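You operate a simulated robot arm through the tools that you are given. There is no shell and no other tool. Be economical: measure what you need, move in short steps, check, and stop when the job is done.

The job below is to be done with a simulated two-armed robot. You get a single attempt, and the scene is never put back.

## Task
Fit the test plug, press TEST, pull it out, clear the leak lamp.
Fine: plug into the yellow holder, then onto the tall cabinet's ledge; key selector to SAFE, then RUN; the mains stay on; the other controls and the red lock stay. Set down upright: grey test plug. Where these are worked on the way, their far stop is far enough and under half their travel is too little: key selector.

Only the result counts: the job must be done as asked and must still hold three seconds after the hand-in. Knocking over, shifting, dropping, spilling or breaking anything else fails it.

## Robot
Two 7-joint arms with fingered hands on one trunk, on a base that drives. Base frame: it is fixed to the floor where the robot stands at the start and does not move with it; the origin is under the middle of the robot, x ahead of it, y to its left, z up. Readings come in mm, degrees, newtons and seconds.
The left shoulder is at the start at [71, 173, 1088], the right one opposite. With the tool pointing down near the work surface each hand reaches from about 100 to 760 mm from the robot's upright axis, wherever it stands, measured 20 degrees to its own side. Places, roughly: blue valve [700, -1200, 1100]; fault button [500, 100, 1600]; green start button [500, 300, 1000]; green valve [400, -1400, 300]; heat dial [500, 200, 900]; key selector [500, 0, 1000]; lamps button [500, 400, 1600]; latch of the tall blue cabinet [500, -100, 1300]; ledge of the tall blue cabinet [500, 100, 600]; line coil selector [500, 300, 1500]; mains lever [500, 400, 700]; orange valve [700, -1600, 1100]; pump switch [500, -1000, 1200]; red stop key [500, 300, 900]; reset button [500, 300, 1600]; tall blue cabinet [800, -100, 1000]. Payload 3.5 kg a hand.
The TCP of each hand is the grasp point between the finger pads, 25 mm short of the fingertips. In the tool frame z runs along the fingers and y along their closing line. Largest opening 88 mm; the body of the gripper starts 29 mm behind the TCP. The gripper is a hand of 3 fingers: y runs from the thumb to the fingers, the wrist lies at [-13, -97, -162] in the tool frame, and closing takes about 1.5 s.
Orientation is told as [roll, pitch, yaw] about the base's x, y, z axes, in that order, counted from this pose: with the fingers straight down and the wrist toward the robot, the tool's x, y and z point along [0, 1, 0], [1, 0, 0] and [0, 0, -1] of the base frame.

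## Interface
- The arms move only by the tool servo_tool. It takes "left_increments", "right_increments" or both (then of equal length, played together; a hand with none holds still); each is a list of rows, each a list of 6 numbers: the shift along the tool's x, y, z in units of 20 mm (1.0 is 20 mm), then the turn, a rotation vector about the tool's x, y, z in units of 5 degrees (1.0 is 5 degrees). In form: [[x, y, z, ax, ay, az], ...]. A call has 1 to 8 rows; each row shifts and turns the commanded pose from where the row before left it, along the tool's axes as they then stand. "left_claw" and "right_claw" are, for a hand that has rows, the closure in counts, from 0 (fully open) to 255 (shut), set as the call begins (left out, the last holds). A call with a number of a shift or a turn outside -1 to 1 is refused whole. Each row takes 0.2 s and may step no farther than 50 mm and 8.6 degrees from the row before; otherwise, or with a gripper value out of range, the whole call is refused. A pose out of reach is approached as far as the arm can. The call stops where the force on the tool passes 40 N (or 10 N more than at its start, if that is more) or the arm is blocked; 0.2 s more then pass. The fingers move at their own pace (about 72 mm/s each) and stop on an object; they squeeze with about 29 N. The grip force told is the motor's: it shows also when the fingers shut on nothing. Time passes only in rows, and 0.2 s behind the last, so rows that do not move let the fingers close. It gives the time, the measured TCP pose, the force on the tool (base axes), the opening and the grip force at its end, in the units of the frame above (readings bear some noise), with the torque about the TCP (base axes, N m) and any sound that the robot's microphone picked up.
- Cameras (640 x 400 px; columns grow to the right, rows downward): "scene" is now at [192.8, 12.9, 1315.7]; the picture's right is [0.13, -0.99, -0.03], its down [-0.55, -0.05, -0.83] and it looks along [0.83, 0.12, -0.55] (base axes); focal length 214 px, centre (320, 200). "left" rides on the left gripper at [-58, -85, -99] in its tool frame; the picture's right is [-0.67, -0.35, 0.66], its down [0.69, -0.63, 0.37] and it looks along [0.29, 0.69, 0.66] (tool axes); focal length 261 px, centre (320, 200). "right" rides on the right gripper at [58, -85, -99] in its tool frame; the picture's right is [-0.67, 0.35, -0.66], its down [-0.69, -0.63, 0.37] and it looks along [-0.28, 0.69, 0.66] (tool axes); focal length 261 px, centre (320, 200). There is no depth. A picture from a camera that has moved, and an enlarged one, comes with that camera's place and axes in the base frame and with its lens.
- snapshot(camera): a new picture of that camera. No time passes.
- slide_trunk(by): slides the trunk up (or, below 0, down) by that many mm; the arms and the scene camera ride with it, the base frame stays. It gives what a move gives, with no picture.
- steer(legs): drives the robot by 1 to 6 legs, each [ahead, left, turn to the left] in mm, mm and degrees, along the robot's own axes; the way and the turn of a leg run together, so that a leg with both is an arc; at most 1500 mm and 180 degrees a leg. The arms and the cameras ride along, it lands a little off, and it stops where it bumps. It gives what a move gives.
- finger_targets(index, middle, thumb_bend, thumb_turn, hand): sets how far each is bent, from 0 (flat) to 100 (curled in); at 30 the hand is open as for a grip, at 70 the pads meet at the TCP. One left out holds its place. A second passes; each finger stops where it meets its share of the squeeze, and holds until it gets a number again. A gripper value or a shape takes the hand back. It gives what a move gives, with no picture; readings hold the bend of each and the force on the fingers (four entries, about 0 where the hand has none), thumb and palm. thumb_turn goes from beside the hand (0) to across from the fingers (100), as for a grip.
- hand_shape(shape, hand): the hand has 3 fingers and takes this shape, open, in about a second: jaw (thumb against the fingers, like two jaws); tri (thumb and two fingers); tip (a fingertip pinch); poke (one finger out to press); point (the index stretched); flat (the hand flat); cup (the hand cupped); fist (a fist). The gripper value then closes the fingers along that shape, each until it touches; the sizes above hold for jaw. It gives what a move gives, with no picture.
- aim_head(pan, tilt): turns the head with the scene camera to pan (to the left, within 86 degrees either way) and tilt (down, from -29 to 69), counted from straight ahead of the robot. It gives what a move gives.
- enlarge(camera, box): a new picture of the part [left, top, right, bottom] of that camera's present view, enlarged. No time passes.
- job_done(): hands the job in; it is judged then, once.

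Work in short steps. Places have to be worked out from the pictures, the camera data and where the tool is seen: move nearer, look again, correct. Check each grasp and each placing, and mend what went wrong. You have 120 turns and 100 pictures in all, those below and enlarged ones among them. Open the grippers and draw the arms clear of the work before you hand the job in, unless the task says otherwise; then end with one line.

The tools are called after "Emit:" as name(argument=value, ...) on one line, values as JSON. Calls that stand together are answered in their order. servo_tool: Moves the arms, as the interface text tells. Its arguments: {"type":"object","properties":{"left_increments":{"type":"array"},"left_claw":{"type":"number"},"right_increments":{"type":"array"},"right_claw":{"type":"number"}},"required":[]} The other tools are called the same way: slide_trunk (by) slides the trunk up or down; hand_shape (shape, hand) gives the hand a shape; finger_targets (index, middle, thumb_bend, thumb_turn, hand) moves the fingers one by one; steer (legs) drives the base; aim_head (pan, tilt) turns the head that bears the scene camera; snapshot (camera) takes a picture; enlarge (camera, box) takes an enlarged picture of a part of a camera's view; job_done () hands the job in.

At the start:

```text
time: 0.0
left_tcp_pos: [446.7, 264.1, 1222.1]
left_tool_rot: [-0.1, 0.0, 0.0]
left_wrist_force: [0.7, -0.2, 0.5]
left_moment: [-0.03, 0.04, -0.01]
left_width: 87.7
left_grasp_force: 0.0
left_shape: jaw
left_bend: [30.0, 30.0, 30.0, 98.0]
left_finger forces: [0.0, 0.1, 0.1, 0.0, 0.0, 0.0]
right_tcp_pos: [420.5, -202.4, 1210.2]
right_tool_rot: [0.1, 0.1, 0.0]
right_wrist_force: [0.3, 0.6, 0.5]
right_moment: [-0.01, -0.03, 0.0]
right_width: 87.6
right_grasp_force: 0.1
right_shape: jaw
right_bend: [30.0, 30.0, 30.0, 98.0]
right_finger forces: [0.0, 0.0, 0.0, 0.0, 0.1, 0.1]
trunk travel left (down, up): [-175.0, 280.0]
robot x, y, heading: [-0.5, -1.9, 0.0]
head pan, tilt: [7.6, 21.7]
```

scene: 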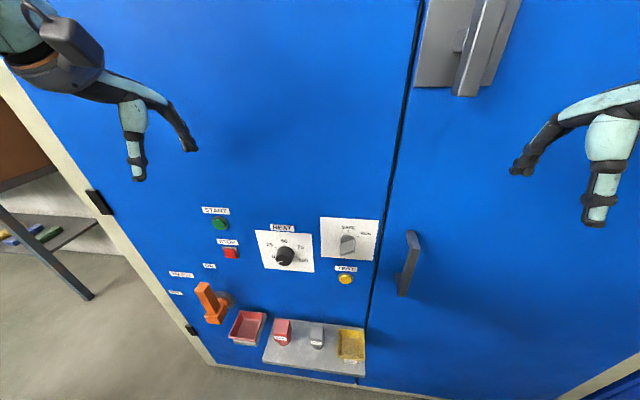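
right: 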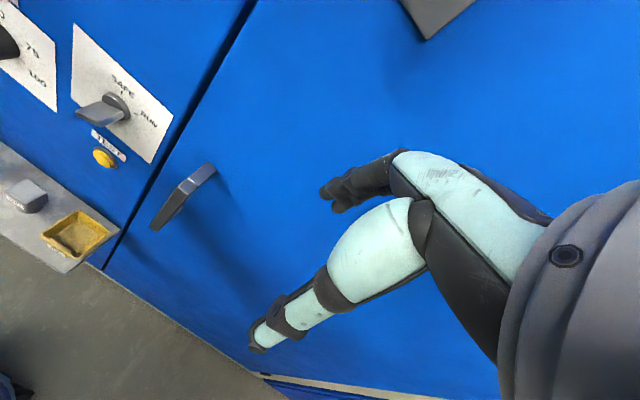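
left: 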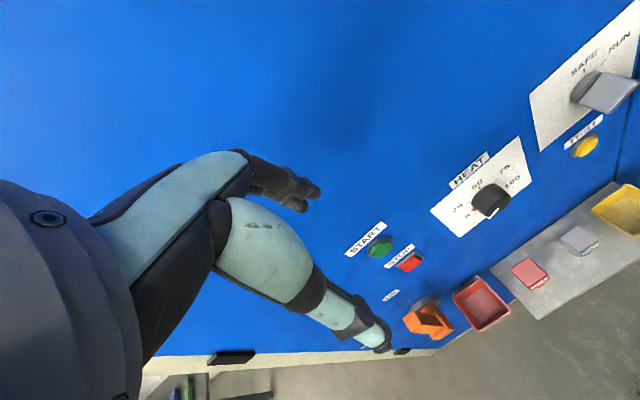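

I start by looking closely at the panel and the upper part of the cabinet for lamps and notices.

Emit:
enlarge(camera="scene", box=[150, 190, 400, 390])

Emit:
aim_head(pan=8, tilt=-20)

Emit:
snapshot(camera="scene")

```text
2.00 times, centred on (275, 290) of scene
camera zoom: at [192.8, 12.9, 1315.7], right [0.13, -0.99, -0.03], down [-0.55, -0.05, -0.83], along [0.83, 0.12, -0.55], focal length 429 px, centre (410, 20)
```

zoom: 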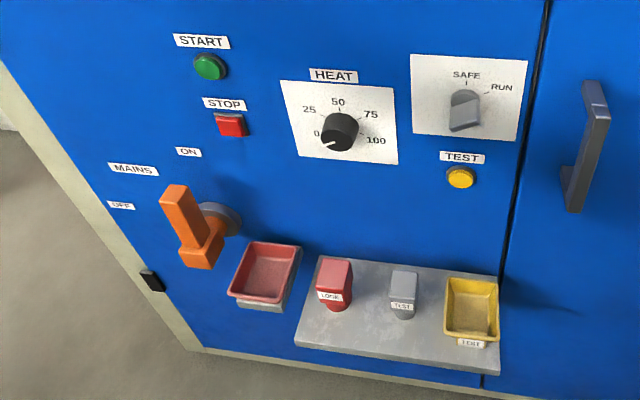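

```text
time: 1.1
left_tcp_pos: [447.0, 263.9, 1219.8]
left_tool_rot: [-0.1, -0.1, 0.1]
left_wrist_force: [0.0, -0.4, 0.1]
left_moment: [0.01, -0.01, 0.01]
left_width: 87.8
left_grasp_force: 0.0
left_shape: jaw
left_bend: [30.0, 30.0, 30.0, 98.0]
left_finger forces: [0.0, 0.0, 0.1, 0.1, 0.0, 0.0]
right_tcp_pos: [419.9, -202.3, 1209.7]
right_tool_rot: [0.0, 0.1, 0.0]
right_wrist_force: [0.6, 0.3, -0.1]
right_moment: [-0.01, -0.02, 0.01]
right_width: 87.7
right_grasp_force: 0.0
right_shape: jaw
right_bend: [30.0, 30.0, 30.0, 98.0]
right_finger forces: [0.1, 0.0, 0.1, 0.0, 0.0, 0.0]
trunk travel left (down, up): [-175.0, 280.0]
robot x, y, heading: [-0.1, -2.8, -0.1]
head pan, tilt: [8.0, -20.0]
```

```text
95 pictures are left
camera scene: at [189.7, 11.2, 1382.0], right [0.14, -0.99, -0.03], down [0.14, 0.05, -0.99], along [0.98, 0.13, 0.14], focal length 214 px, centre (320, 200)
```

scene: 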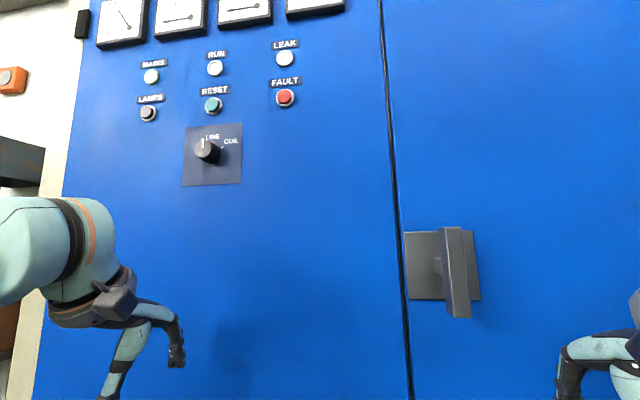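

I check the lamps and the key selector in detail.

Emit:
enlarge(camera="scene", box=[130, 30, 310, 190])

Emit:
enlarge(camera="right", box=[0, 10, 200, 280])

Emit:
enlarge(camera="left", box=[440, 0, 640, 320])

```text
2.50 times, centred on (220, 110) of scene
camera zoom: at [189.7, 11.2, 1382.0], right [0.14, -0.99, -0.03], down [0.14, 0.05, -0.99], along [0.98, 0.13, 0.14], focal length 536 px, centre (570, 425)
```

zoom: 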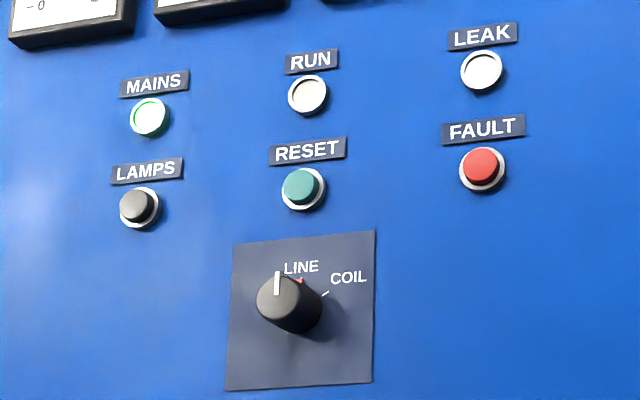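

```text
1.48 times, centred on (100, 145) of right
camera zoom: at [335.6, -144.5, 1309.6], right [0.35, -0.67, 0.65], down [-0.63, -0.69, -0.37], along [0.69, -0.28, -0.66], focal length 386 px, centre (646, 282)
```

zoom: 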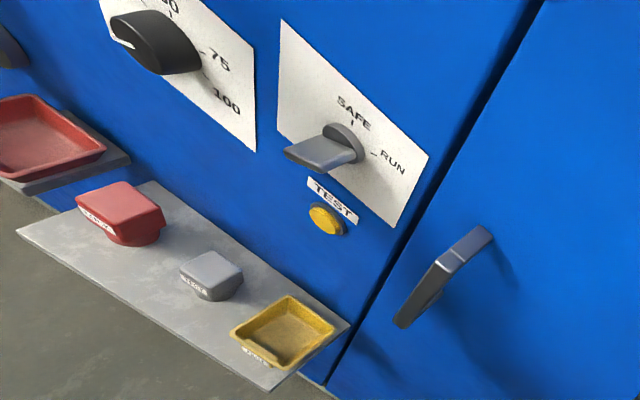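

```text
1.25 times, centred on (540, 160) of left
camera zoom: at [361.1, 205.2, 1320.1], right [-0.35, -0.67, -0.65], down [-0.63, 0.68, -0.37], along [0.69, 0.29, -0.66], focal length 326 px, centre (45, 250)
```

zoom: 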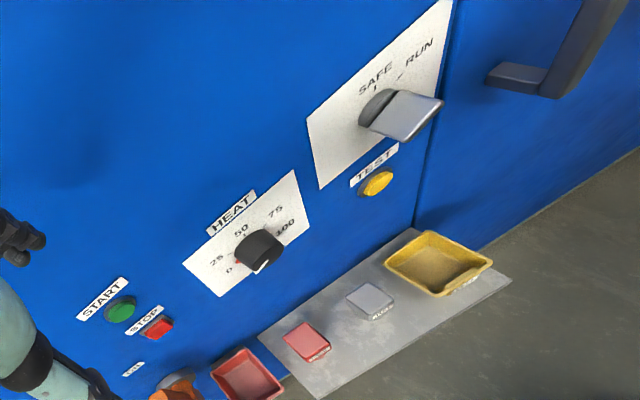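

The panel sits at about x 535. By triangulation TEST is at (530, 6, 867), the plug near (476, 75, 690) and the holder near (473, -18, 660). I draw the left hand back from the panel and yaw it so the fingers close along y.

Emit:
servo_tool(left_increments=[[0, -1, 0, 0, 0, 0], [0, -1, 0, 0, 0, 0], [0, -1, 0, 0, 0, 0], [0, 0, 0, 0, 0, 1], [0, 0, 0, 0, 0, 1], [0, 0, 0, 0, 0, 1], [0, 0, 0, 0, 0, 1], [0, 0, 0, 0, 0, 1]])

Emit:
servo_tool(left_increments=[[0, 0, 0, 0, 0, 1], [0, 0, 0, 0, 0, 1], [0, 0, 0, 0, 0, 1], [0, 0, 0, 0, 0, 1], [0, 0, 0, 0, 0, 1], [0, 0, 0, 0, 0, 1], [0, 0, 0, 0, 0, 1], [0, 0, 0, 0, 0, 1]])

Emit:
servo_tool(left_increments=[[0, 0, 1, 0, 0, 1], [0, 0, 1, 0, 0, 1], [0, 0, 1, 0, 0, 1], [0, 0, 1, 0, 0, 1], [0, 0, 1, 0, 0, 1], [0, 0, 1, 0, 0, 0], [0, 0, 1, 0, 0, 0], [0, 0, 1, 0, 0, 0]])

Emit:
aim_head(pan=5, tilt=45)

Emit:
snapshot(camera="scene")

```text
time: 2.9
left_tcp_pos: [386.2, 264.0, 1220.9]
left_tool_rot: [0.1, -0.2, -25.0]
left_wrist_force: [-0.9, -0.4, -0.2]
left_moment: [0.02, -0.06, 0.03]
left_width: 87.8
left_grasp_force: 0.0
left_shape: jaw
left_bend: [30.0, 30.0, 30.0, 98.0]
left_finger forces: [0.1, 0.0, 0.0, 0.1, 0.0, 0.1]
right_tcp_pos: [420.7, -202.1, 1209.3]
right_tool_rot: [0.0, 0.1, 0.0]
right_wrist_force: [-0.1, 0.7, -0.3]
right_moment: [0.0, 0.02, -0.01]
right_width: 87.6
right_grasp_force: 0.0
right_shape: jaw
right_bend: [30.0, 30.0, 30.0, 98.0]
right_finger forces: [0.0, 0.0, 0.1, 0.0, 0.0, 0.1]
trunk travel left (down, up): [-175.0, 280.0]
robot x, y, heading: [0.2, -0.9, -0.1]
head pan, tilt: [8.0, -20.0]
```

```text
time: 4.7
left_tcp_pos: [407.4, 272.3, 1210.3]
left_tool_rot: [-0.4, -1.2, -62.0]
left_wrist_force: [-0.5, 0.7, -0.5]
left_moment: [0.01, -0.01, -0.04]
left_width: 87.7
left_grasp_force: 0.0
left_shape: jaw
left_bend: [30.0, 30.0, 30.0, 98.0]
left_finger forces: [0.0, 0.1, 0.0, 0.0, 0.0, 0.0]
left hand out of reach, approached as far as the arm can: row 8
right_tcp_pos: [422.4, -201.6, 1208.6]
right_tool_rot: [0.0, 0.3, 0.0]
right_wrist_force: [0.3, -0.6, -0.3]
right_moment: [0.0, 0.06, -0.01]
right_width: 87.9
right_grasp_force: 0.0
right_shape: jaw
right_bend: [30.0, 30.0, 30.0, 98.0]
right_finger forces: [0.1, 0.0, 0.0, 0.1, 0.0, 0.1]
trunk travel left (down, up): [-175.0, 280.0]
robot x, y, heading: [0.2, 0.9, 0.1]
head pan, tilt: [8.0, -20.0]
```

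```text
time: 6.5
left_tcp_pos: [423.5, 288.4, 1069.1]
left_tool_rot: [2.0, -1.1, -81.9]
left_wrist_force: [0.4, 0.0, -0.5]
left_moment: [-0.01, -0.01, -0.01]
left_width: 87.7
left_grasp_force: 0.0
left_shape: jaw
left_bend: [30.0, 30.0, 30.0, 98.0]
left_finger forces: [0.0, 0.0, 0.0, 0.0, 0.1, 0.1]
left hand out of reach, approached as far as the arm can: row 2, 3
right_tcp_pos: [419.9, -202.6, 1210.2]
right_tool_rot: [0.0, 0.1, 0.0]
right_wrist_force: [-0.3, 0.1, 0.5]
right_moment: [-0.02, 0.0, -0.03]
right_width: 87.8
right_grasp_force: 0.1
right_shape: jaw
right_bend: [30.0, 30.0, 30.0, 98.0]
right_finger forces: [0.0, 0.0, 0.0, 0.0, 0.1, 0.0]
trunk travel left (down, up): [-175.0, 280.0]
robot x, y, heading: [-0.7, -0.8, -0.2]
head pan, tilt: [8.0, -20.0]
```

```text
time: 7.8
left_tcp_pos: [423.8, 287.9, 1069.3]
left_tool_rot: [1.9, -1.1, -81.9]
left_wrist_force: [1.1, -0.7, 0.1]
left_moment: [-0.03, 0.01, 0.04]
left_width: 88.0
left_grasp_force: 0.1
left_shape: jaw
left_bend: [30.0, 30.0, 30.0, 98.0]
left_finger forces: [0.1, 0.0, 0.0, 0.1, 0.1, 0.0]
right_tcp_pos: [420.4, -202.5, 1209.1]
right_tool_rot: [0.0, 0.0, 0.0]
right_wrist_force: [0.3, -0.6, -0.3]
right_moment: [0.02, 0.02, -0.03]
right_width: 87.6
right_grasp_force: 0.1
right_shape: jaw
right_bend: [30.0, 30.0, 30.0, 98.0]
right_finger forces: [0.0, 0.0, 0.1, 0.1, 0.0, 0.0]
trunk travel left (down, up): [-175.0, 280.0]
robot x, y, heading: [-0.5, 2.4, -0.1]
head pan, tilt: [5.0, 45.0]
```

```text
91 pictures are left
camera scene: at [174.7, 7.7, 1282.9], right [0.09, -1.0, -0.02], down [-0.83, -0.06, -0.55], along [0.55, 0.06, -0.84], focal length 214 px, centre (320, 200)
```

scene: 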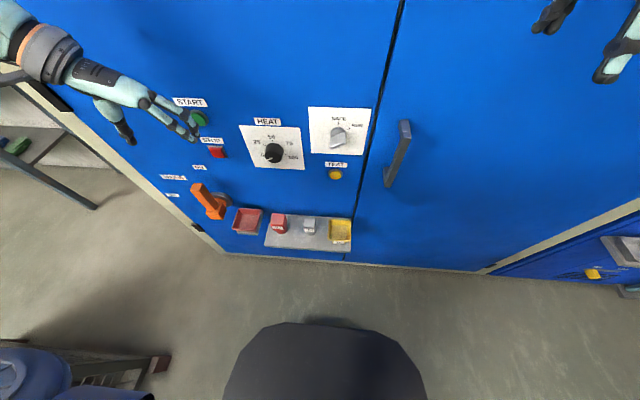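

The left hand is at (424, 288, 1069), clear of the panel. I bring it down and toward the ledge, staying back at about x 390.

Emit:
servo_tool(left_increments=[[-0.5, 0.6, 1, 0, 0, 0.8], [-0.5, 0.8, 1, 0, 0, 0.8], [-0.3, 1, 1, 0, 0, 0], [0, 1, 1, 0, 0, 0], [0, 1, 1, 0, 0, 0], [0, 1, 1, 0, 0, 0], [0, 1, 1, 0, 0, 0], [0, 0, 1, 0, 0, 0]], left_claw=60)

Emit:
snapshot(camera="left")

Emit:
snapshot(camera="scene")

```text
time: 9.7
left_tcp_pos: [408.1, 156.0, 907.7]
left_tool_rot: [1.9, -1.0, -89.9]
left_wrist_force: [0.4, 0.0, -0.2]
left_moment: [-0.04, -0.01, 0.02]
left_width: 67.7
left_grasp_force: 0.1
left_shape: jaw
left_bend: [27.0, 35.0, 52.0, 99.0]
left_finger forces: [0.0, 0.0, 0.1, 0.0, 0.0, 0.1]
right_tcp_pos: [419.1, -201.6, 1209.6]
right_tool_rot: [0.0, 0.1, -0.1]
right_wrist_force: [-0.2, 0.7, 0.2]
right_moment: [-0.01, 0.0, -0.01]
right_width: 87.6
right_grasp_force: 0.1
right_shape: jaw
right_bend: [30.0, 30.0, 30.0, 98.0]
right_finger forces: [0.0, 0.0, 0.0, 0.0, 0.0, 0.0]
trunk travel left (down, up): [-175.0, 280.0]
robot x, y, heading: [-0.3, 1.0, 0.2]
head pan, tilt: [5.0, 45.0]
```

```text
90 pictures are left
camera left: at [346.3, 242.9, 1004.7], right [-0.65, 0.34, -0.68], down [0.7, 0.62, -0.35], along [0.31, -0.7, -0.64], focal length 261 px, centre (320, 200)
```

left: 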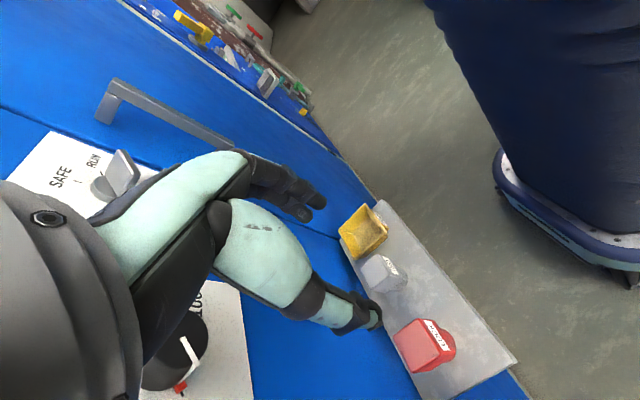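

```text
89 pictures are left
camera scene: at [174.6, 8.1, 1282.8], right [0.09, -1.0, -0.02], down [-0.83, -0.06, -0.55], along [0.54, 0.06, -0.84], focal length 214 px, centre (320, 200)
```

scene: 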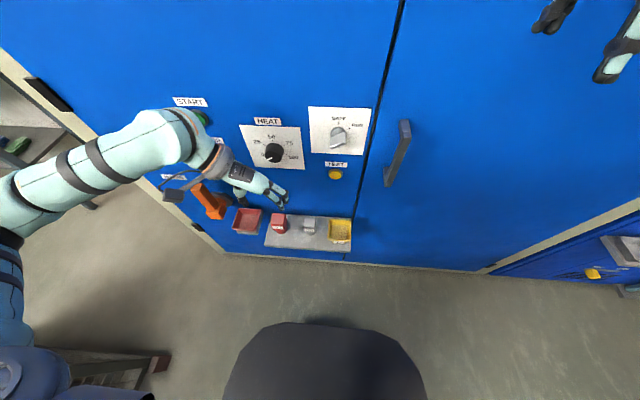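

The left hand is at (408, 156, 908). I zoom on the plug and holder, and on the key selector, to learn their shapes.

Emit:
enlarge(camera="left", box=[320, 180, 520, 400])

Emit:
enlarge(camera="scene", box=[220, 80, 420, 260])

```text
1.82 times, centred on (420, 290) of left
camera zoom: at [346.3, 242.9, 1004.7], right [-0.65, 0.34, -0.68], down [0.7, 0.62, -0.35], along [0.31, -0.7, -0.64], focal length 474 px, centre (138, 36)
```

zoom: 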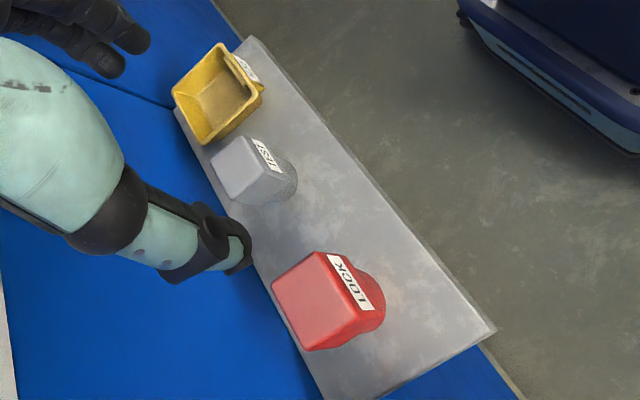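

```text
2.22 times, centred on (320, 170) of scene
camera zoom: at [174.6, 8.1, 1282.8], right [0.09, -1.0, -0.02], down [-0.83, -0.06, -0.55], along [0.54, 0.06, -0.84], focal length 477 px, centre (320, 267)
```

zoom: 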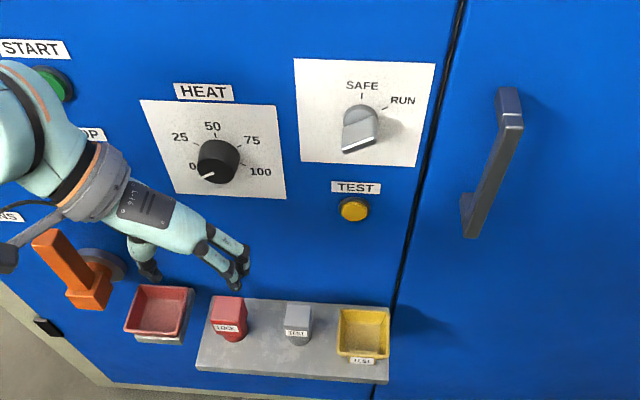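

The key bar points to RUN now, so the plan is: plug in holder, TEST, plug out onto the ledge, key SAFE, then RUN. The plug head is about 36 mm square with its top at about (478, 75, 689). I tilt the left hand 25° forward so the forearm stays off the panel, and move above the plug.

Emit:
servo_tool(left_increments=[[0, 0.8, 0, 0, 1, 0], [0, 0.8, 0, 0, 1, 0], [0, 0.8, 0, 0, 1, 0], [0, 0.8, 0, 0, 1, 0], [0, 0.8, 0, 0, 1, 0], [-0.4, 0, 0.8, 0, 0, 0], [-0.4, 0, 0.8, 0, 0, 0], [-0.4, 0, 0.8, 0.4, 0, 0]], left_claw=60)

Emit:
snapshot(camera="left")

Emit:
enlarge(camera="scene", box=[160, 80, 400, 260])

```text
time: 11.4
left_tcp_pos: [409.4, 73.4, 857.7]
left_tool_rot: [27.0, 1.0, -88.9]
left_wrist_force: [-0.5, -0.7, 0.2]
left_moment: [0.01, -0.04, -0.03]
left_width: 67.6
left_grasp_force: 0.1
left_shape: jaw
left_bend: [27.0, 35.0, 52.0, 99.0]
left_finger forces: [0.0, 0.0, 0.0, 0.0, 0.0, 0.2]
right_tcp_pos: [420.5, -202.3, 1210.8]
right_tool_rot: [0.2, 0.2, 0.0]
right_wrist_force: [0.3, -0.2, 0.1]
right_moment: [0.03, 0.03, -0.01]
right_width: 87.8
right_grasp_force: 0.2
right_shape: jaw
right_bend: [30.0, 30.0, 30.0, 98.0]
right_finger forces: [0.0, 0.0, 0.1, 0.0, 0.1, 0.0]
trunk travel left (down, up): [-175.0, 280.0]
robot x, y, heading: [-0.3, -3.7, -0.1]
head pan, tilt: [5.0, 45.0]
```

```text
86 pictures are left
camera left: at [311.1, 156.3, 921.6], right [-0.3, 0.36, -0.88], down [0.77, 0.64, 0.0], along [0.57, -0.68, -0.47], focal length 261 px, centre (320, 200)
```

left: 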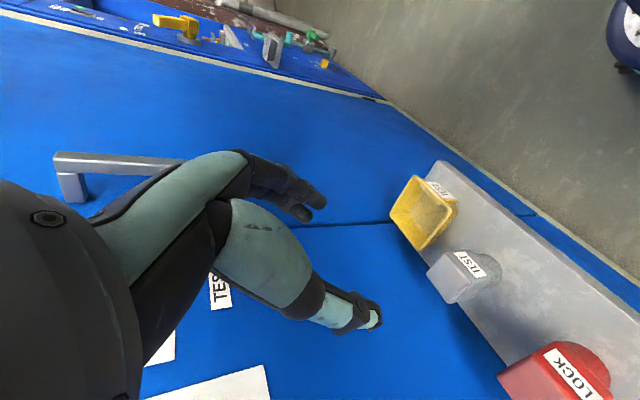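

```text
2.22 times, centred on (280, 170) of scene
camera zoom: at [174.9, 7.5, 1282.8], right [0.09, -1.0, -0.02], down [-0.83, -0.06, -0.55], along [0.54, 0.06, -0.84], focal length 477 px, centre (409, 267)
```

zoom: 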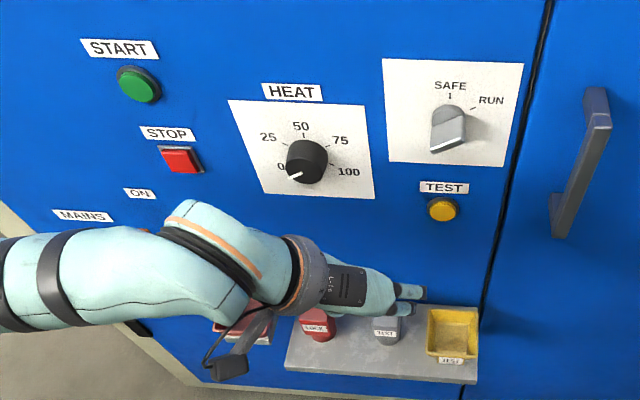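

Plug triangulates again at (478, 75, 690), ledge about z 605. I descend along the tool axis to just above the plug and check.

Emit:
servo_tool(left_increments=[[-0.2, 0, 1, 0, 0, 0], [-0.2, 0, 1, 0, 0, 0], [-0.2, 0, 1, 0, 0, 0], [-0.2, 0, 1, 0, 0, 0], [-0.2, 0, 1, 0, 0, 0], [-0.15, -0.1, 1, 0, 0, 0]])

Emit:
snapshot(camera="left")

Emit:
snapshot(camera="scene")

```text
time: 12.8
left_tcp_pos: [440.3, 80.0, 740.2]
left_tool_rot: [27.0, 0.9, -89.0]
left_wrist_force: [-0.2, -0.4, 0.3]
left_moment: [0.03, 0.0, 0.0]
left_width: 67.7
left_grasp_force: 0.1
left_shape: jaw
left_bend: [27.0, 35.0, 52.0, 99.0]
left_finger forces: [0.1, 0.0, 0.1, 0.1, 0.0, 0.0]
right_tcp_pos: [419.7, -201.6, 1210.3]
right_tool_rot: [0.0, 0.0, 0.0]
right_wrist_force: [-0.2, 0.4, 0.0]
right_moment: [0.0, 0.0, 0.0]
right_width: 87.8
right_grasp_force: 0.1
right_shape: jaw
right_bend: [30.0, 30.0, 30.0, 98.0]
right_finger forces: [0.1, 0.0, 0.0, 0.0, 0.0, 0.0]
trunk travel left (down, up): [-175.0, 280.0]
robot x, y, heading: [3.3, 2.3, 0.1]
head pan, tilt: [5.0, 45.0]
```

```text
84 pictures are left
camera left: at [343.1, 162.4, 803.7], right [-0.3, 0.36, -0.88], down [0.77, 0.64, 0.0], along [0.57, -0.68, -0.47], focal length 261 px, centre (320, 200)
```

left: 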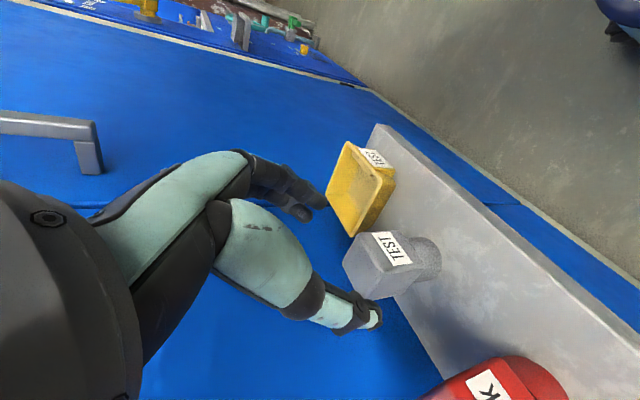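

```text
83 pictures are left
camera scene: at [174.9, 7.8, 1282.8], right [0.09, -1.0, -0.02], down [-0.83, -0.06, -0.55], along [0.54, 0.06, -0.84], focal length 214 px, centre (320, 200)
```

scene: 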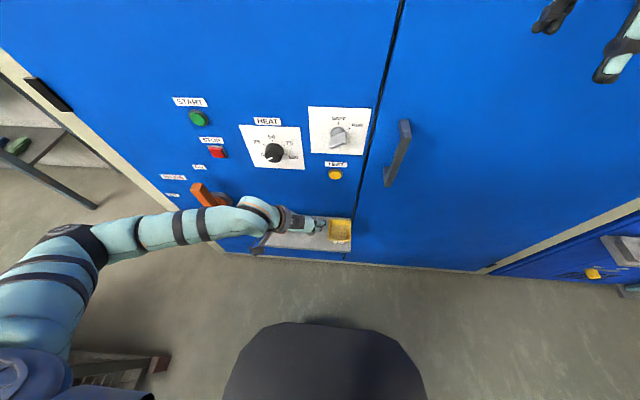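

The label on the plug's front face places its centre at y 76, z 670. I go down 78 mm along the tool axis to straddle the head.

Emit:
servo_tool(left_increments=[[0, 0.1, 1, 0, 0, 0], [0, 0.1, 1, 0, 0, 0], [0, 0, 1, 0, 0, 0], [0, 0, 0.9, 0, 0, 0]])

Emit:
snapshot(camera="left")

Emit:
enlarge(camera="scene", box=[180, 160, 380, 270])

```text
time: 13.8
left_tcp_pos: [475.7, 77.9, 671.7]
left_tool_rot: [27.0, 0.9, -89.0]
left_wrist_force: [-0.1, -0.8, -0.1]
left_moment: [-0.04, 0.01, -0.03]
left_width: 67.6
left_grasp_force: 0.1
left_shape: jaw
left_bend: [27.0, 35.0, 52.0, 99.0]
left_finger forces: [0.0, 0.0, 0.0, 0.0, 0.0, 0.0]
right_tcp_pos: [419.0, -201.9, 1210.2]
right_tool_rot: [0.1, 0.1, -0.1]
right_wrist_force: [0.3, -0.6, 0.3]
right_moment: [0.02, -0.01, 0.01]
right_width: 88.0
right_grasp_force: 0.0
right_shape: jaw
right_bend: [30.0, 30.0, 30.0, 98.0]
right_finger forces: [0.0, 0.0, 0.0, 0.0, 0.1, 0.1]
trunk travel left (down, up): [-175.0, 280.0]
robot x, y, heading: [0.2, -2.3, -0.0]
head pan, tilt: [5.0, 45.0]
```

```text
82 pictures are left
camera left: at [378.1, 159.2, 735.3], right [-0.31, 0.36, -0.88], down [0.77, 0.64, -0.01], along [0.57, -0.68, -0.47], focal length 261 px, centre (320, 200)
```

left: 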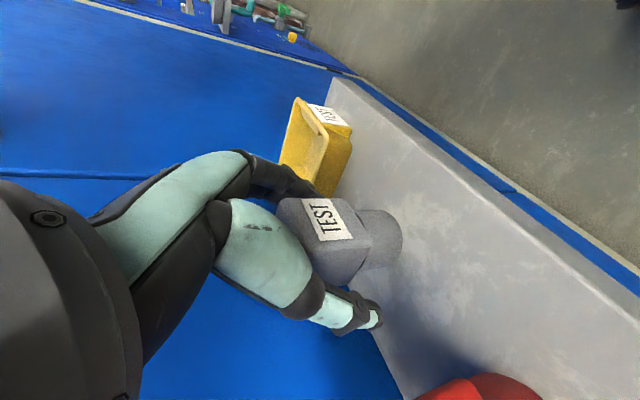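

```text
3.20 times, centred on (280, 215) of scene
camera zoom: at [175.0, 7.6, 1282.8], right [0.09, -1.0, -0.02], down [-0.83, -0.06, -0.55], along [0.54, 0.06, -0.84], focal length 686 px, centre (448, 152)
```

zoom: 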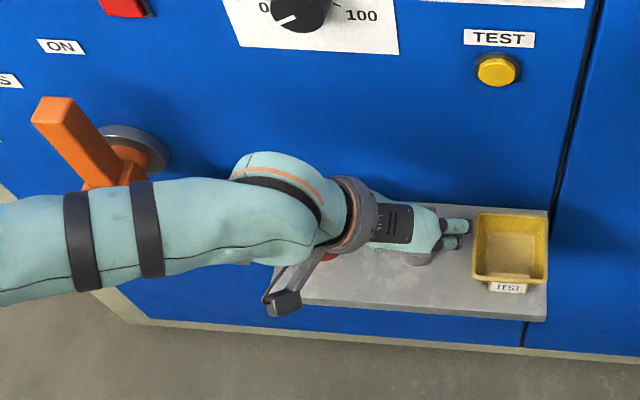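

The head is between the fingers. I close on it with still rows.

Emit:
servo_tool(left_increments=[[0, 0.05, 0, 0, 0, 0], [0, 0, 0, 0, 0, 0], [0, 0, 0, 0, 0, 0], [0, 0, 0, 0, 0, 0], [0, 0, 0, 0, 0, 0], [0, 0, 0, 0, 0, 0], [0, 0, 0, 0, 0, 0], [0, 0, 0, 0, 0, 0]], left_claw=255)

Emit:
snapshot(camera="left")

```text
time: 15.7
left_tcp_pos: [476.6, 75.6, 671.3]
left_tool_rot: [27.1, 0.9, -89.0]
left_wrist_force: [0.2, 0.0, 0.2]
left_moment: [-0.04, -0.02, 0.04]
left_width: 32.3
left_grasp_force: 29.3
left_shape: jaw
left_bend: [74.0, 51.0, 73.0, 100.0]
left_finger forces: [16.9, 9.3, 0.0, 0.0, 26.1, 0.1]
right_tcp_pos: [419.7, -201.5, 1210.8]
right_tool_rot: [-0.1, 0.1, 0.0]
right_wrist_force: [-0.1, 0.3, -0.3]
right_moment: [0.01, 0.01, 0.03]
right_width: 87.9
right_grasp_force: 0.1
right_shape: jaw
right_bend: [30.0, 30.0, 30.0, 98.0]
right_finger forces: [0.1, 0.0, 0.0, 0.1, 0.1, 0.0]
trunk travel left (down, up): [-175.0, 280.0]
robot x, y, heading: [-1.0, 2.8, -0.0]
head pan, tilt: [5.0, 45.0]
```

```text
80 pictures are left
camera left: at [378.2, 158.4, 735.4], right [-0.31, 0.36, -0.88], down [0.77, 0.64, -0.01], along [0.57, -0.68, -0.47], focal length 261 px, centre (320, 200)
```

left: 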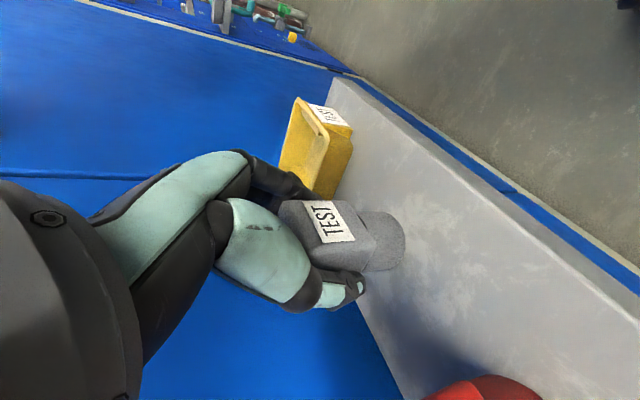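

The plug is held at 32 mm with 29 N. I lift it straight up 80 mm.

Emit:
servo_tool(left_increments=[[0.227, 0, -0.446, 0, 0, 0], [0.454, 0, -0.891, 0, 0, 0], [0.454, 0, -0.891, 0, 0, 0], [0.454, 0, -0.891, 0, 0, 0], [0.227, 0, -0.446, 0, 0, 0]])

Emit:
snapshot(camera="left")

Emit:
enlarge(camera="scene", box=[180, 120, 380, 270])

```text
time: 16.9
left_tcp_pos: [476.3, 74.8, 750.8]
left_tool_rot: [27.0, 0.9, -89.0]
left_wrist_force: [0.1, 0.4, -1.3]
left_moment: [0.03, 0.02, 0.01]
left_width: 32.2
left_grasp_force: 28.7
left_shape: jaw
left_bend: [74.0, 51.0, 73.0, 100.0]
left_finger forces: [16.9, 9.3, 0.0, 0.1, 26.2, 0.0]
right_tcp_pos: [420.5, -201.2, 1210.1]
right_tool_rot: [0.0, 0.2, 0.0]
right_wrist_force: [-0.7, 0.2, -0.2]
right_moment: [-0.01, -0.01, -0.03]
right_width: 87.7
right_grasp_force: 0.1
right_shape: jaw
right_bend: [30.0, 30.0, 30.0, 98.0]
right_finger forces: [0.1, 0.0, 0.1, 0.0, 0.0, 0.0]
trunk travel left (down, up): [-175.0, 280.0]
robot x, y, heading: [-3.0, -3.9, -0.2]
head pan, tilt: [5.0, 45.0]
```

```text
79 pictures are left
camera left: at [378.7, 156.7, 814.9], right [-0.31, 0.36, -0.88], down [0.77, 0.64, -0.01], along [0.57, -0.68, -0.47], focal length 261 px, centre (320, 200)
```

left: 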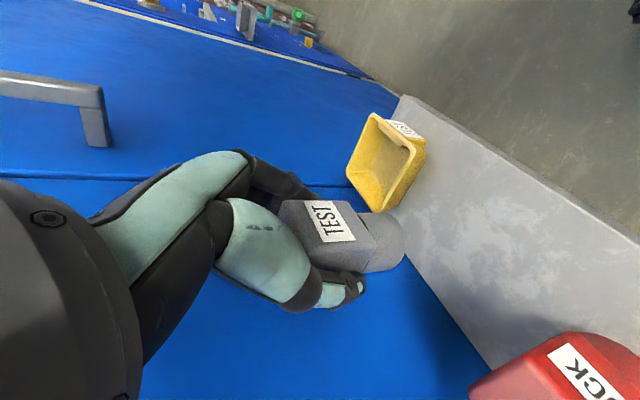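

```text
2.67 times, centred on (280, 195) of scene
camera zoom: at [174.8, 7.7, 1282.8], right [0.09, -1.0, -0.02], down [-0.83, -0.06, -0.55], along [0.54, 0.06, -0.84], focal length 572 px, centre (427, 213)
```

zoom: 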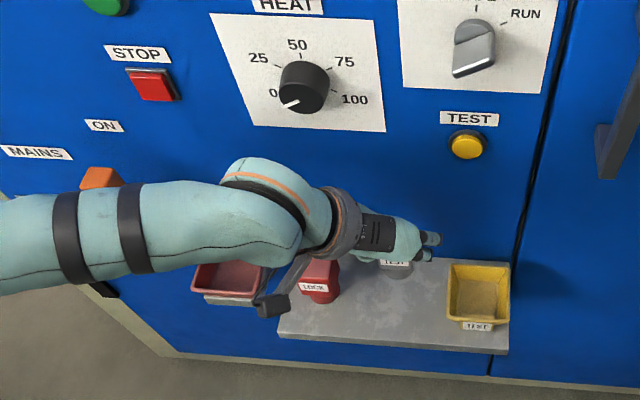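

The plug hangs upright in the hand. The holder centre comes out at (478, -20), rim z about 643; I move 95 mm to the right above it.

Emit:
servo_tool(left_increments=[[0, 0.75, 0, 0, 0, 0], [0, 1, 0, 0, 0, 0], [0, 1, 0, 0, 0, 0], [0, 1, 0, 0, 0, 0], [0, 0.95, 0, 0, 0, 0], [0, 0, 0, 0, 0, 0]])

Emit:
snapshot(camera="left")

Emit:
enlarge(camera="scene", box=[260, 120, 420, 270])

```text
time: 18.2
left_tcp_pos: [479.4, -19.3, 748.2]
left_tool_rot: [26.9, 1.0, -89.0]
left_wrist_force: [-0.3, -1.1, -1.2]
left_moment: [-0.03, -0.02, -0.01]
left_width: 32.3
left_grasp_force: 29.0
left_shape: jaw
left_bend: [74.0, 51.0, 73.0, 100.0]
left_finger forces: [16.9, 9.4, 0.1, 0.0, 26.3, 0.0]
right_tcp_pos: [420.0, -202.9, 1210.7]
right_tool_rot: [0.0, 0.2, 0.0]
right_wrist_force: [-0.1, -0.4, 0.3]
right_moment: [0.01, 0.0, 0.02]
right_width: 87.6
right_grasp_force: 0.0
right_shape: jaw
right_bend: [30.0, 30.0, 30.0, 98.0]
right_finger forces: [0.0, 0.1, 0.1, 0.0, 0.1, 0.1]
trunk travel left (down, up): [-175.0, 280.0]
robot x, y, heading: [2.4, -1.2, 0.0]
head pan, tilt: [5.0, 45.0]
```

```text
77 pictures are left
camera left: at [381.8, 63.4, 812.5], right [-0.31, 0.36, -0.88], down [0.77, 0.64, -0.01], along [0.57, -0.68, -0.47], focal length 261 px, centre (320, 200)
```

left: 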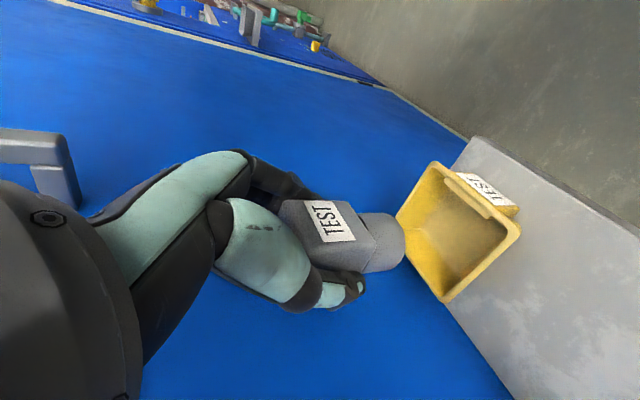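

```text
2.67 times, centred on (340, 195) of scene
camera zoom: at [174.7, 8.0, 1282.8], right [0.09, -1.0, -0.02], down [-0.83, -0.06, -0.55], along [0.54, 0.06, -0.84], focal length 572 px, centre (267, 213)
```

zoom: 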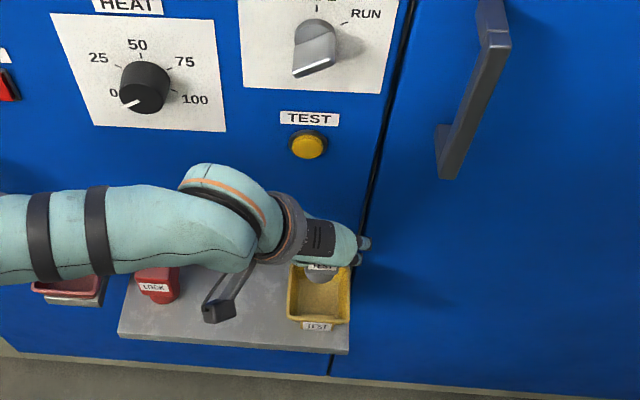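

Holder centre now reads about (476, -17.5) and the plug is at (479, -19). I nudge 2 mm and lower 60 mm.

Emit:
servo_tool(left_increments=[[-0.55, -0.06, 0.85, 0, 0, 0], [-0.454, 0, 0.891, 0, 0, 0], [-0.454, 0, 0.891, 0, 0, 0], [0, 0, 0, 0, 0, 0]])

Emit:
snapshot(camera="left")

Emit:
enlarge(camera="scene", box=[260, 160, 400, 260])

```text
time: 19.2
left_tcp_pos: [477.7, -17.6, 688.7]
left_tool_rot: [27.0, 0.9, -88.9]
left_wrist_force: [-1.2, 0.6, -1.0]
left_moment: [0.01, 0.01, 0.0]
left_width: 32.2
left_grasp_force: 29.0
left_shape: jaw
left_bend: [74.0, 51.0, 73.0, 100.0]
left_finger forces: [16.9, 9.4, 0.0, 0.0, 26.2, 0.1]
right_tcp_pos: [421.4, -203.2, 1209.6]
right_tool_rot: [0.0, 0.0, 0.0]
right_wrist_force: [-1.1, 1.0, 0.0]
right_moment: [0.04, 0.01, 0.0]
right_width: 87.6
right_grasp_force: 0.1
right_shape: jaw
right_bend: [30.0, 30.0, 30.0, 98.0]
right_finger forces: [0.0, 0.1, 0.0, 0.1, 0.1, 0.1]
trunk travel left (down, up): [-175.0, 280.0]
robot x, y, heading: [-1.1, 2.1, 0.1]
head pan, tilt: [5.0, 45.0]
```

```text
75 pictures are left
camera left: at [379.6, 64.6, 752.2], right [-0.31, 0.36, -0.88], down [0.77, 0.64, 0.0], along [0.57, -0.68, -0.47], focal length 261 px, centre (320, 200)
```

left: 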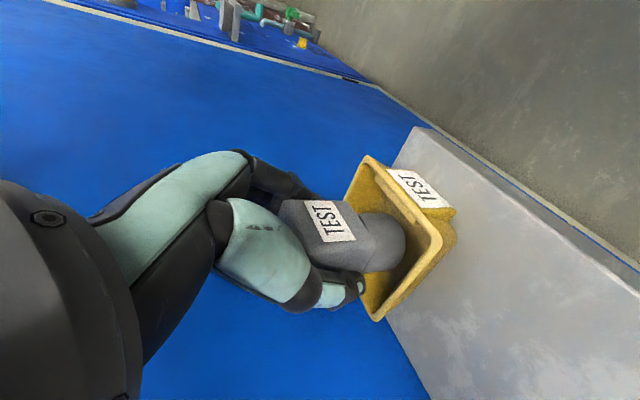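

```text
4.00 times, centred on (330, 210) of scene
camera zoom: at [174.7, 7.7, 1282.9], right [0.09, -1.0, -0.02], down [-0.83, -0.06, -0.55], along [0.54, 0.06, -0.84], focal length 858 px, centre (280, 160)
```

zoom: 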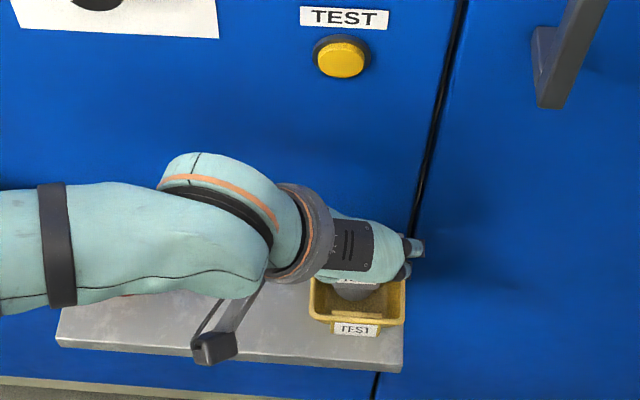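

The stem is inside the tray. I lower in small steps and watch the force.

Emit:
servo_tool(left_increments=[[-0.09, 0, 0.178, 0, 0, 0], [-0.09, 0, 0.178, 0, 0, 0]])

Emit:
servo_tool(left_increments=[[-0.045, 0, 0.09, 0, 0, 0], [-0.045, 0, 0.09, 0, 0, 0]])

```text
time: 19.9
left_tcp_pos: [477.8, -17.6, 682.0]
left_tool_rot: [27.0, 0.9, -88.9]
left_wrist_force: [0.1, 0.6, -1.4]
left_moment: [-0.03, 0.01, 0.03]
left_width: 32.2
left_grasp_force: 29.2
left_shape: jaw
left_bend: [74.0, 51.0, 73.0, 100.0]
left_finger forces: [16.9, 9.4, 0.0, 0.0, 26.1, 0.1]
right_tcp_pos: [419.7, -202.4, 1211.1]
right_tool_rot: [0.1, 0.1, -0.1]
right_wrist_force: [0.8, 0.2, 0.6]
right_moment: [-0.02, -0.01, -0.01]
right_width: 87.5
right_grasp_force: 0.0
right_shape: jaw
right_bend: [30.0, 30.0, 30.0, 98.0]
right_finger forces: [0.0, 0.1, 0.1, 0.1, 0.0, 0.0]
trunk travel left (down, up): [-175.0, 280.0]
robot x, y, heading: [2.6, 1.2, -0.0]
head pan, tilt: [5.0, 45.0]
```

```text
time: 20.4
left_tcp_pos: [478.6, -17.0, 677.7]
left_tool_rot: [27.0, 0.9, -88.9]
left_wrist_force: [0.7, 0.1, 1.6]
left_moment: [-0.04, -0.01, 0.0]
left_width: 32.4
left_grasp_force: 29.3
left_shape: jaw
left_bend: [74.0, 51.0, 73.0, 100.0]
left_finger forces: [17.0, 9.3, 0.0, 0.0, 26.4, 0.1]
right_tcp_pos: [418.9, -203.1, 1210.3]
right_tool_rot: [0.0, 0.1, 0.0]
right_wrist_force: [-0.1, -0.8, -0.4]
right_moment: [-0.01, 0.02, 0.02]
right_width: 87.7
right_grasp_force: 0.0
right_shape: jaw
right_bend: [30.0, 30.0, 30.0, 98.0]
right_finger forces: [0.0, 0.1, 0.1, 0.0, 0.0, 0.0]
trunk travel left (down, up): [-175.0, 280.0]
robot x, y, heading: [2.2, -0.2, 0.1]
head pan, tilt: [5.0, 45.0]
```

Force in z went from -1.3 to +1.6 N, so contact may be starting at z 677. I go down a bit more.

Emit:
servo_tool(left_increments=[[-0.045, 0, 0.09, 0, 0, 0]])

Emit:
enlarge(camera="left", box=[220, 120, 480, 340])

```text
time: 20.9
left_tcp_pos: [476.2, -17.0, 677.1]
left_tool_rot: [27.3, 0.8, -89.0]
left_wrist_force: [1.0, 1.2, 9.3]
left_moment: [-0.03, -0.11, 0.03]
left_width: 32.3
left_grasp_force: 29.2
left_shape: jaw
left_bend: [74.0, 51.0, 73.0, 100.0]
left_finger forces: [17.7, 10.0, 0.0, 0.1, 28.1, 0.0]
right_tcp_pos: [418.9, -200.8, 1211.4]
right_tool_rot: [0.0, 0.0, 0.0]
right_wrist_force: [-0.1, -0.6, -0.8]
right_moment: [-0.03, 0.03, -0.01]
right_width: 87.8
right_grasp_force: 0.0
right_shape: jaw
right_bend: [30.0, 30.0, 30.0, 98.0]
right_finger forces: [0.0, 0.0, 0.0, 0.0, 0.0, 0.1]
trunk travel left (down, up): [-175.0, 280.0]
robot x, y, heading: [4.4, -0.8, -0.4]
head pan, tilt: [5.0, 45.0]
```

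```text
1.82 times, centred on (350, 230) of left
camera zoom: at [378.2, 65.6, 740.0], right [-0.3, 0.36, -0.88], down [0.77, 0.64, 0.0], along [0.57, -0.68, -0.47], focal length 474 px, centre (266, 146)
```

zoom: 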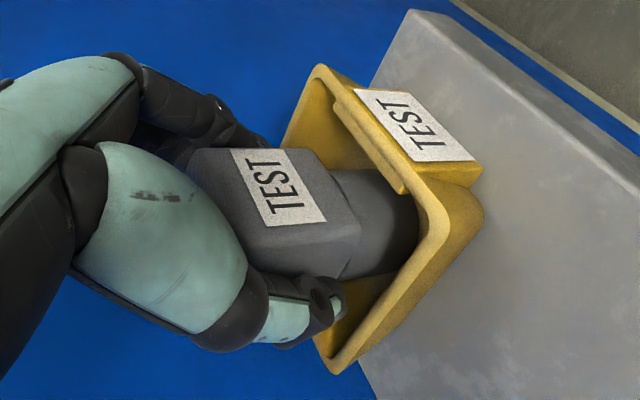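

The plug rests on the tray floor (9 N). I relieve 1 mm and open partially.

Emit:
servo_tool(left_increments=[[0.023, 0, -0.045, 0, 0, 0], [0, 0, 0, 0, 0, 0], [0, 0, 0, 0, 0, 0], [0, 0, 0, 0, 0, 0], [0, 0, 0, 0, 0, 0]], left_claw=85)

Emit:
snapshot(camera="left")

```text
time: 22.1
left_tcp_pos: [476.5, -17.4, 677.0]
left_tool_rot: [26.9, 0.9, -89.1]
left_wrist_force: [0.5, 0.6, -0.5]
left_moment: [0.01, 0.02, 0.01]
left_width: 57.6
left_grasp_force: 0.2
left_shape: jaw
left_bend: [29.0, 38.0, 61.0, 100.0]
left_finger forces: [0.7, 0.0, 0.0, 0.1, 0.0, 0.0]
right_tcp_pos: [419.9, -202.5, 1209.7]
right_tool_rot: [0.0, 0.1, 0.0]
right_wrist_force: [0.0, -1.1, -0.3]
right_moment: [0.0, 0.01, 0.0]
right_width: 87.6
right_grasp_force: 0.1
right_shape: jaw
right_bend: [30.0, 30.0, 30.0, 98.0]
right_finger forces: [0.0, 0.0, 0.0, 0.0, 0.0, 0.0]
trunk travel left (down, up): [-175.0, 280.0]
robot x, y, heading: [1.2, -2.8, 0.1]
head pan, tilt: [5.0, 45.0]
```

```text
72 pictures are left
camera left: at [378.1, 65.9, 740.2], right [-0.31, 0.36, -0.88], down [0.77, 0.64, -0.01], along [0.57, -0.68, -0.47], focal length 261 px, centre (320, 200)
```

left: 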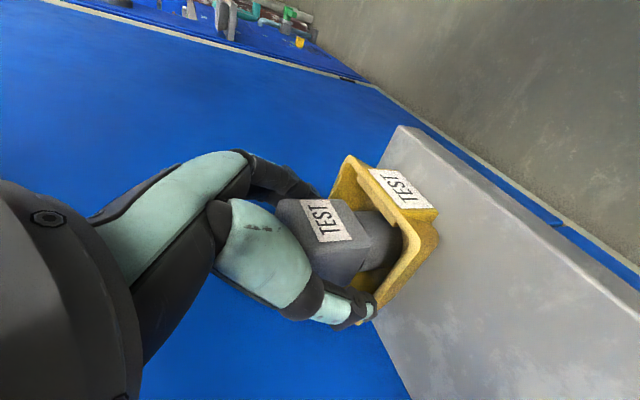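

The plug stands in the holder, fingers clear. I withdraw along the tool axis.

Emit:
servo_tool(left_increments=[[0, 0, -0.5, 0, 0, 0], [0, 0, -1, 0, 0, 0], [0, 0, -1, 0, 0, 0], [0, 0, -1, 0, 0, 0], [0, 0, -1, 0, 0, 0], [0, 0, -1, 0, 0, 0]])

Emit:
enlarge(camera="scene", box=[220, 90, 420, 260])

Emit:
snapshot(camera="left")

```text
time: 23.4
left_tcp_pos: [426.9, -18.5, 775.2]
left_tool_rot: [27.1, 1.0, -89.0]
left_wrist_force: [0.2, 0.1, 0.6]
left_moment: [-0.03, 0.01, -0.02]
left_width: 58.3
left_grasp_force: 0.1
left_shape: jaw
left_bend: [28.0, 38.0, 61.0, 100.0]
left_finger forces: [0.1, 0.1, 0.0, 0.1, 0.0, 0.0]
right_tcp_pos: [420.2, -202.6, 1210.9]
right_tool_rot: [0.2, 0.0, 0.0]
right_wrist_force: [-0.7, 0.3, -0.1]
right_moment: [0.0, 0.02, 0.05]
right_width: 87.4
right_grasp_force: 0.1
right_shape: jaw
right_bend: [30.0, 30.0, 30.0, 98.0]
right_finger forces: [0.0, 0.0, 0.0, 0.0, 0.1, 0.0]
trunk travel left (down, up): [-175.0, 280.0]
robot x, y, heading: [-0.9, 2.7, -0.1]
head pan, tilt: [5.0, 45.0]
```

```text
2.35 times, centred on (320, 175) of scene
camera zoom: at [174.5, 7.6, 1282.9], right [0.09, -1.0, -0.02], down [-0.83, -0.06, -0.55], along [0.54, 0.06, -0.84], focal length 505 px, centre (320, 259)
```

zoom: 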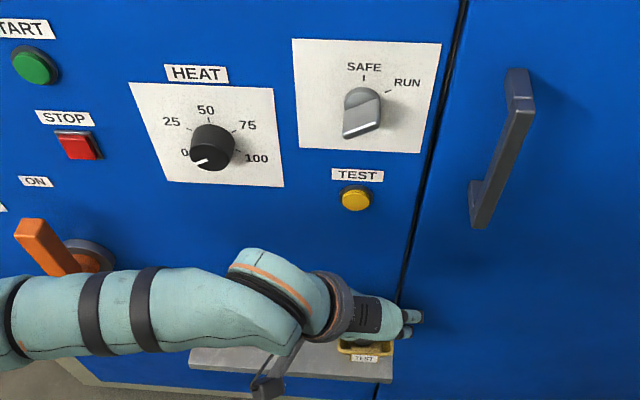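

```text
70 pictures are left
camera left: at [328.6, 63.2, 837.9], right [-0.3, 0.36, -0.88], down [0.77, 0.64, 0.0], along [0.57, -0.68, -0.47], focal length 261 px, centre (320, 200)
```

left: 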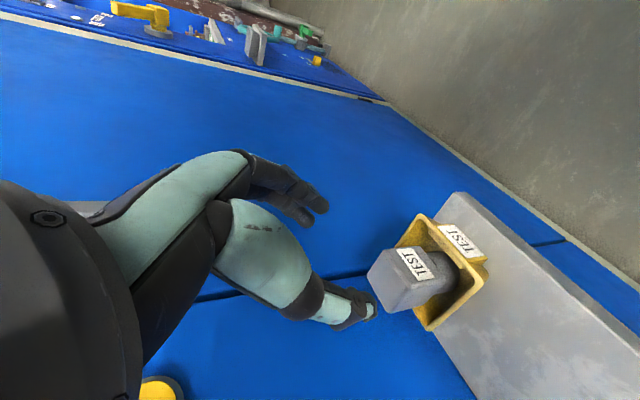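

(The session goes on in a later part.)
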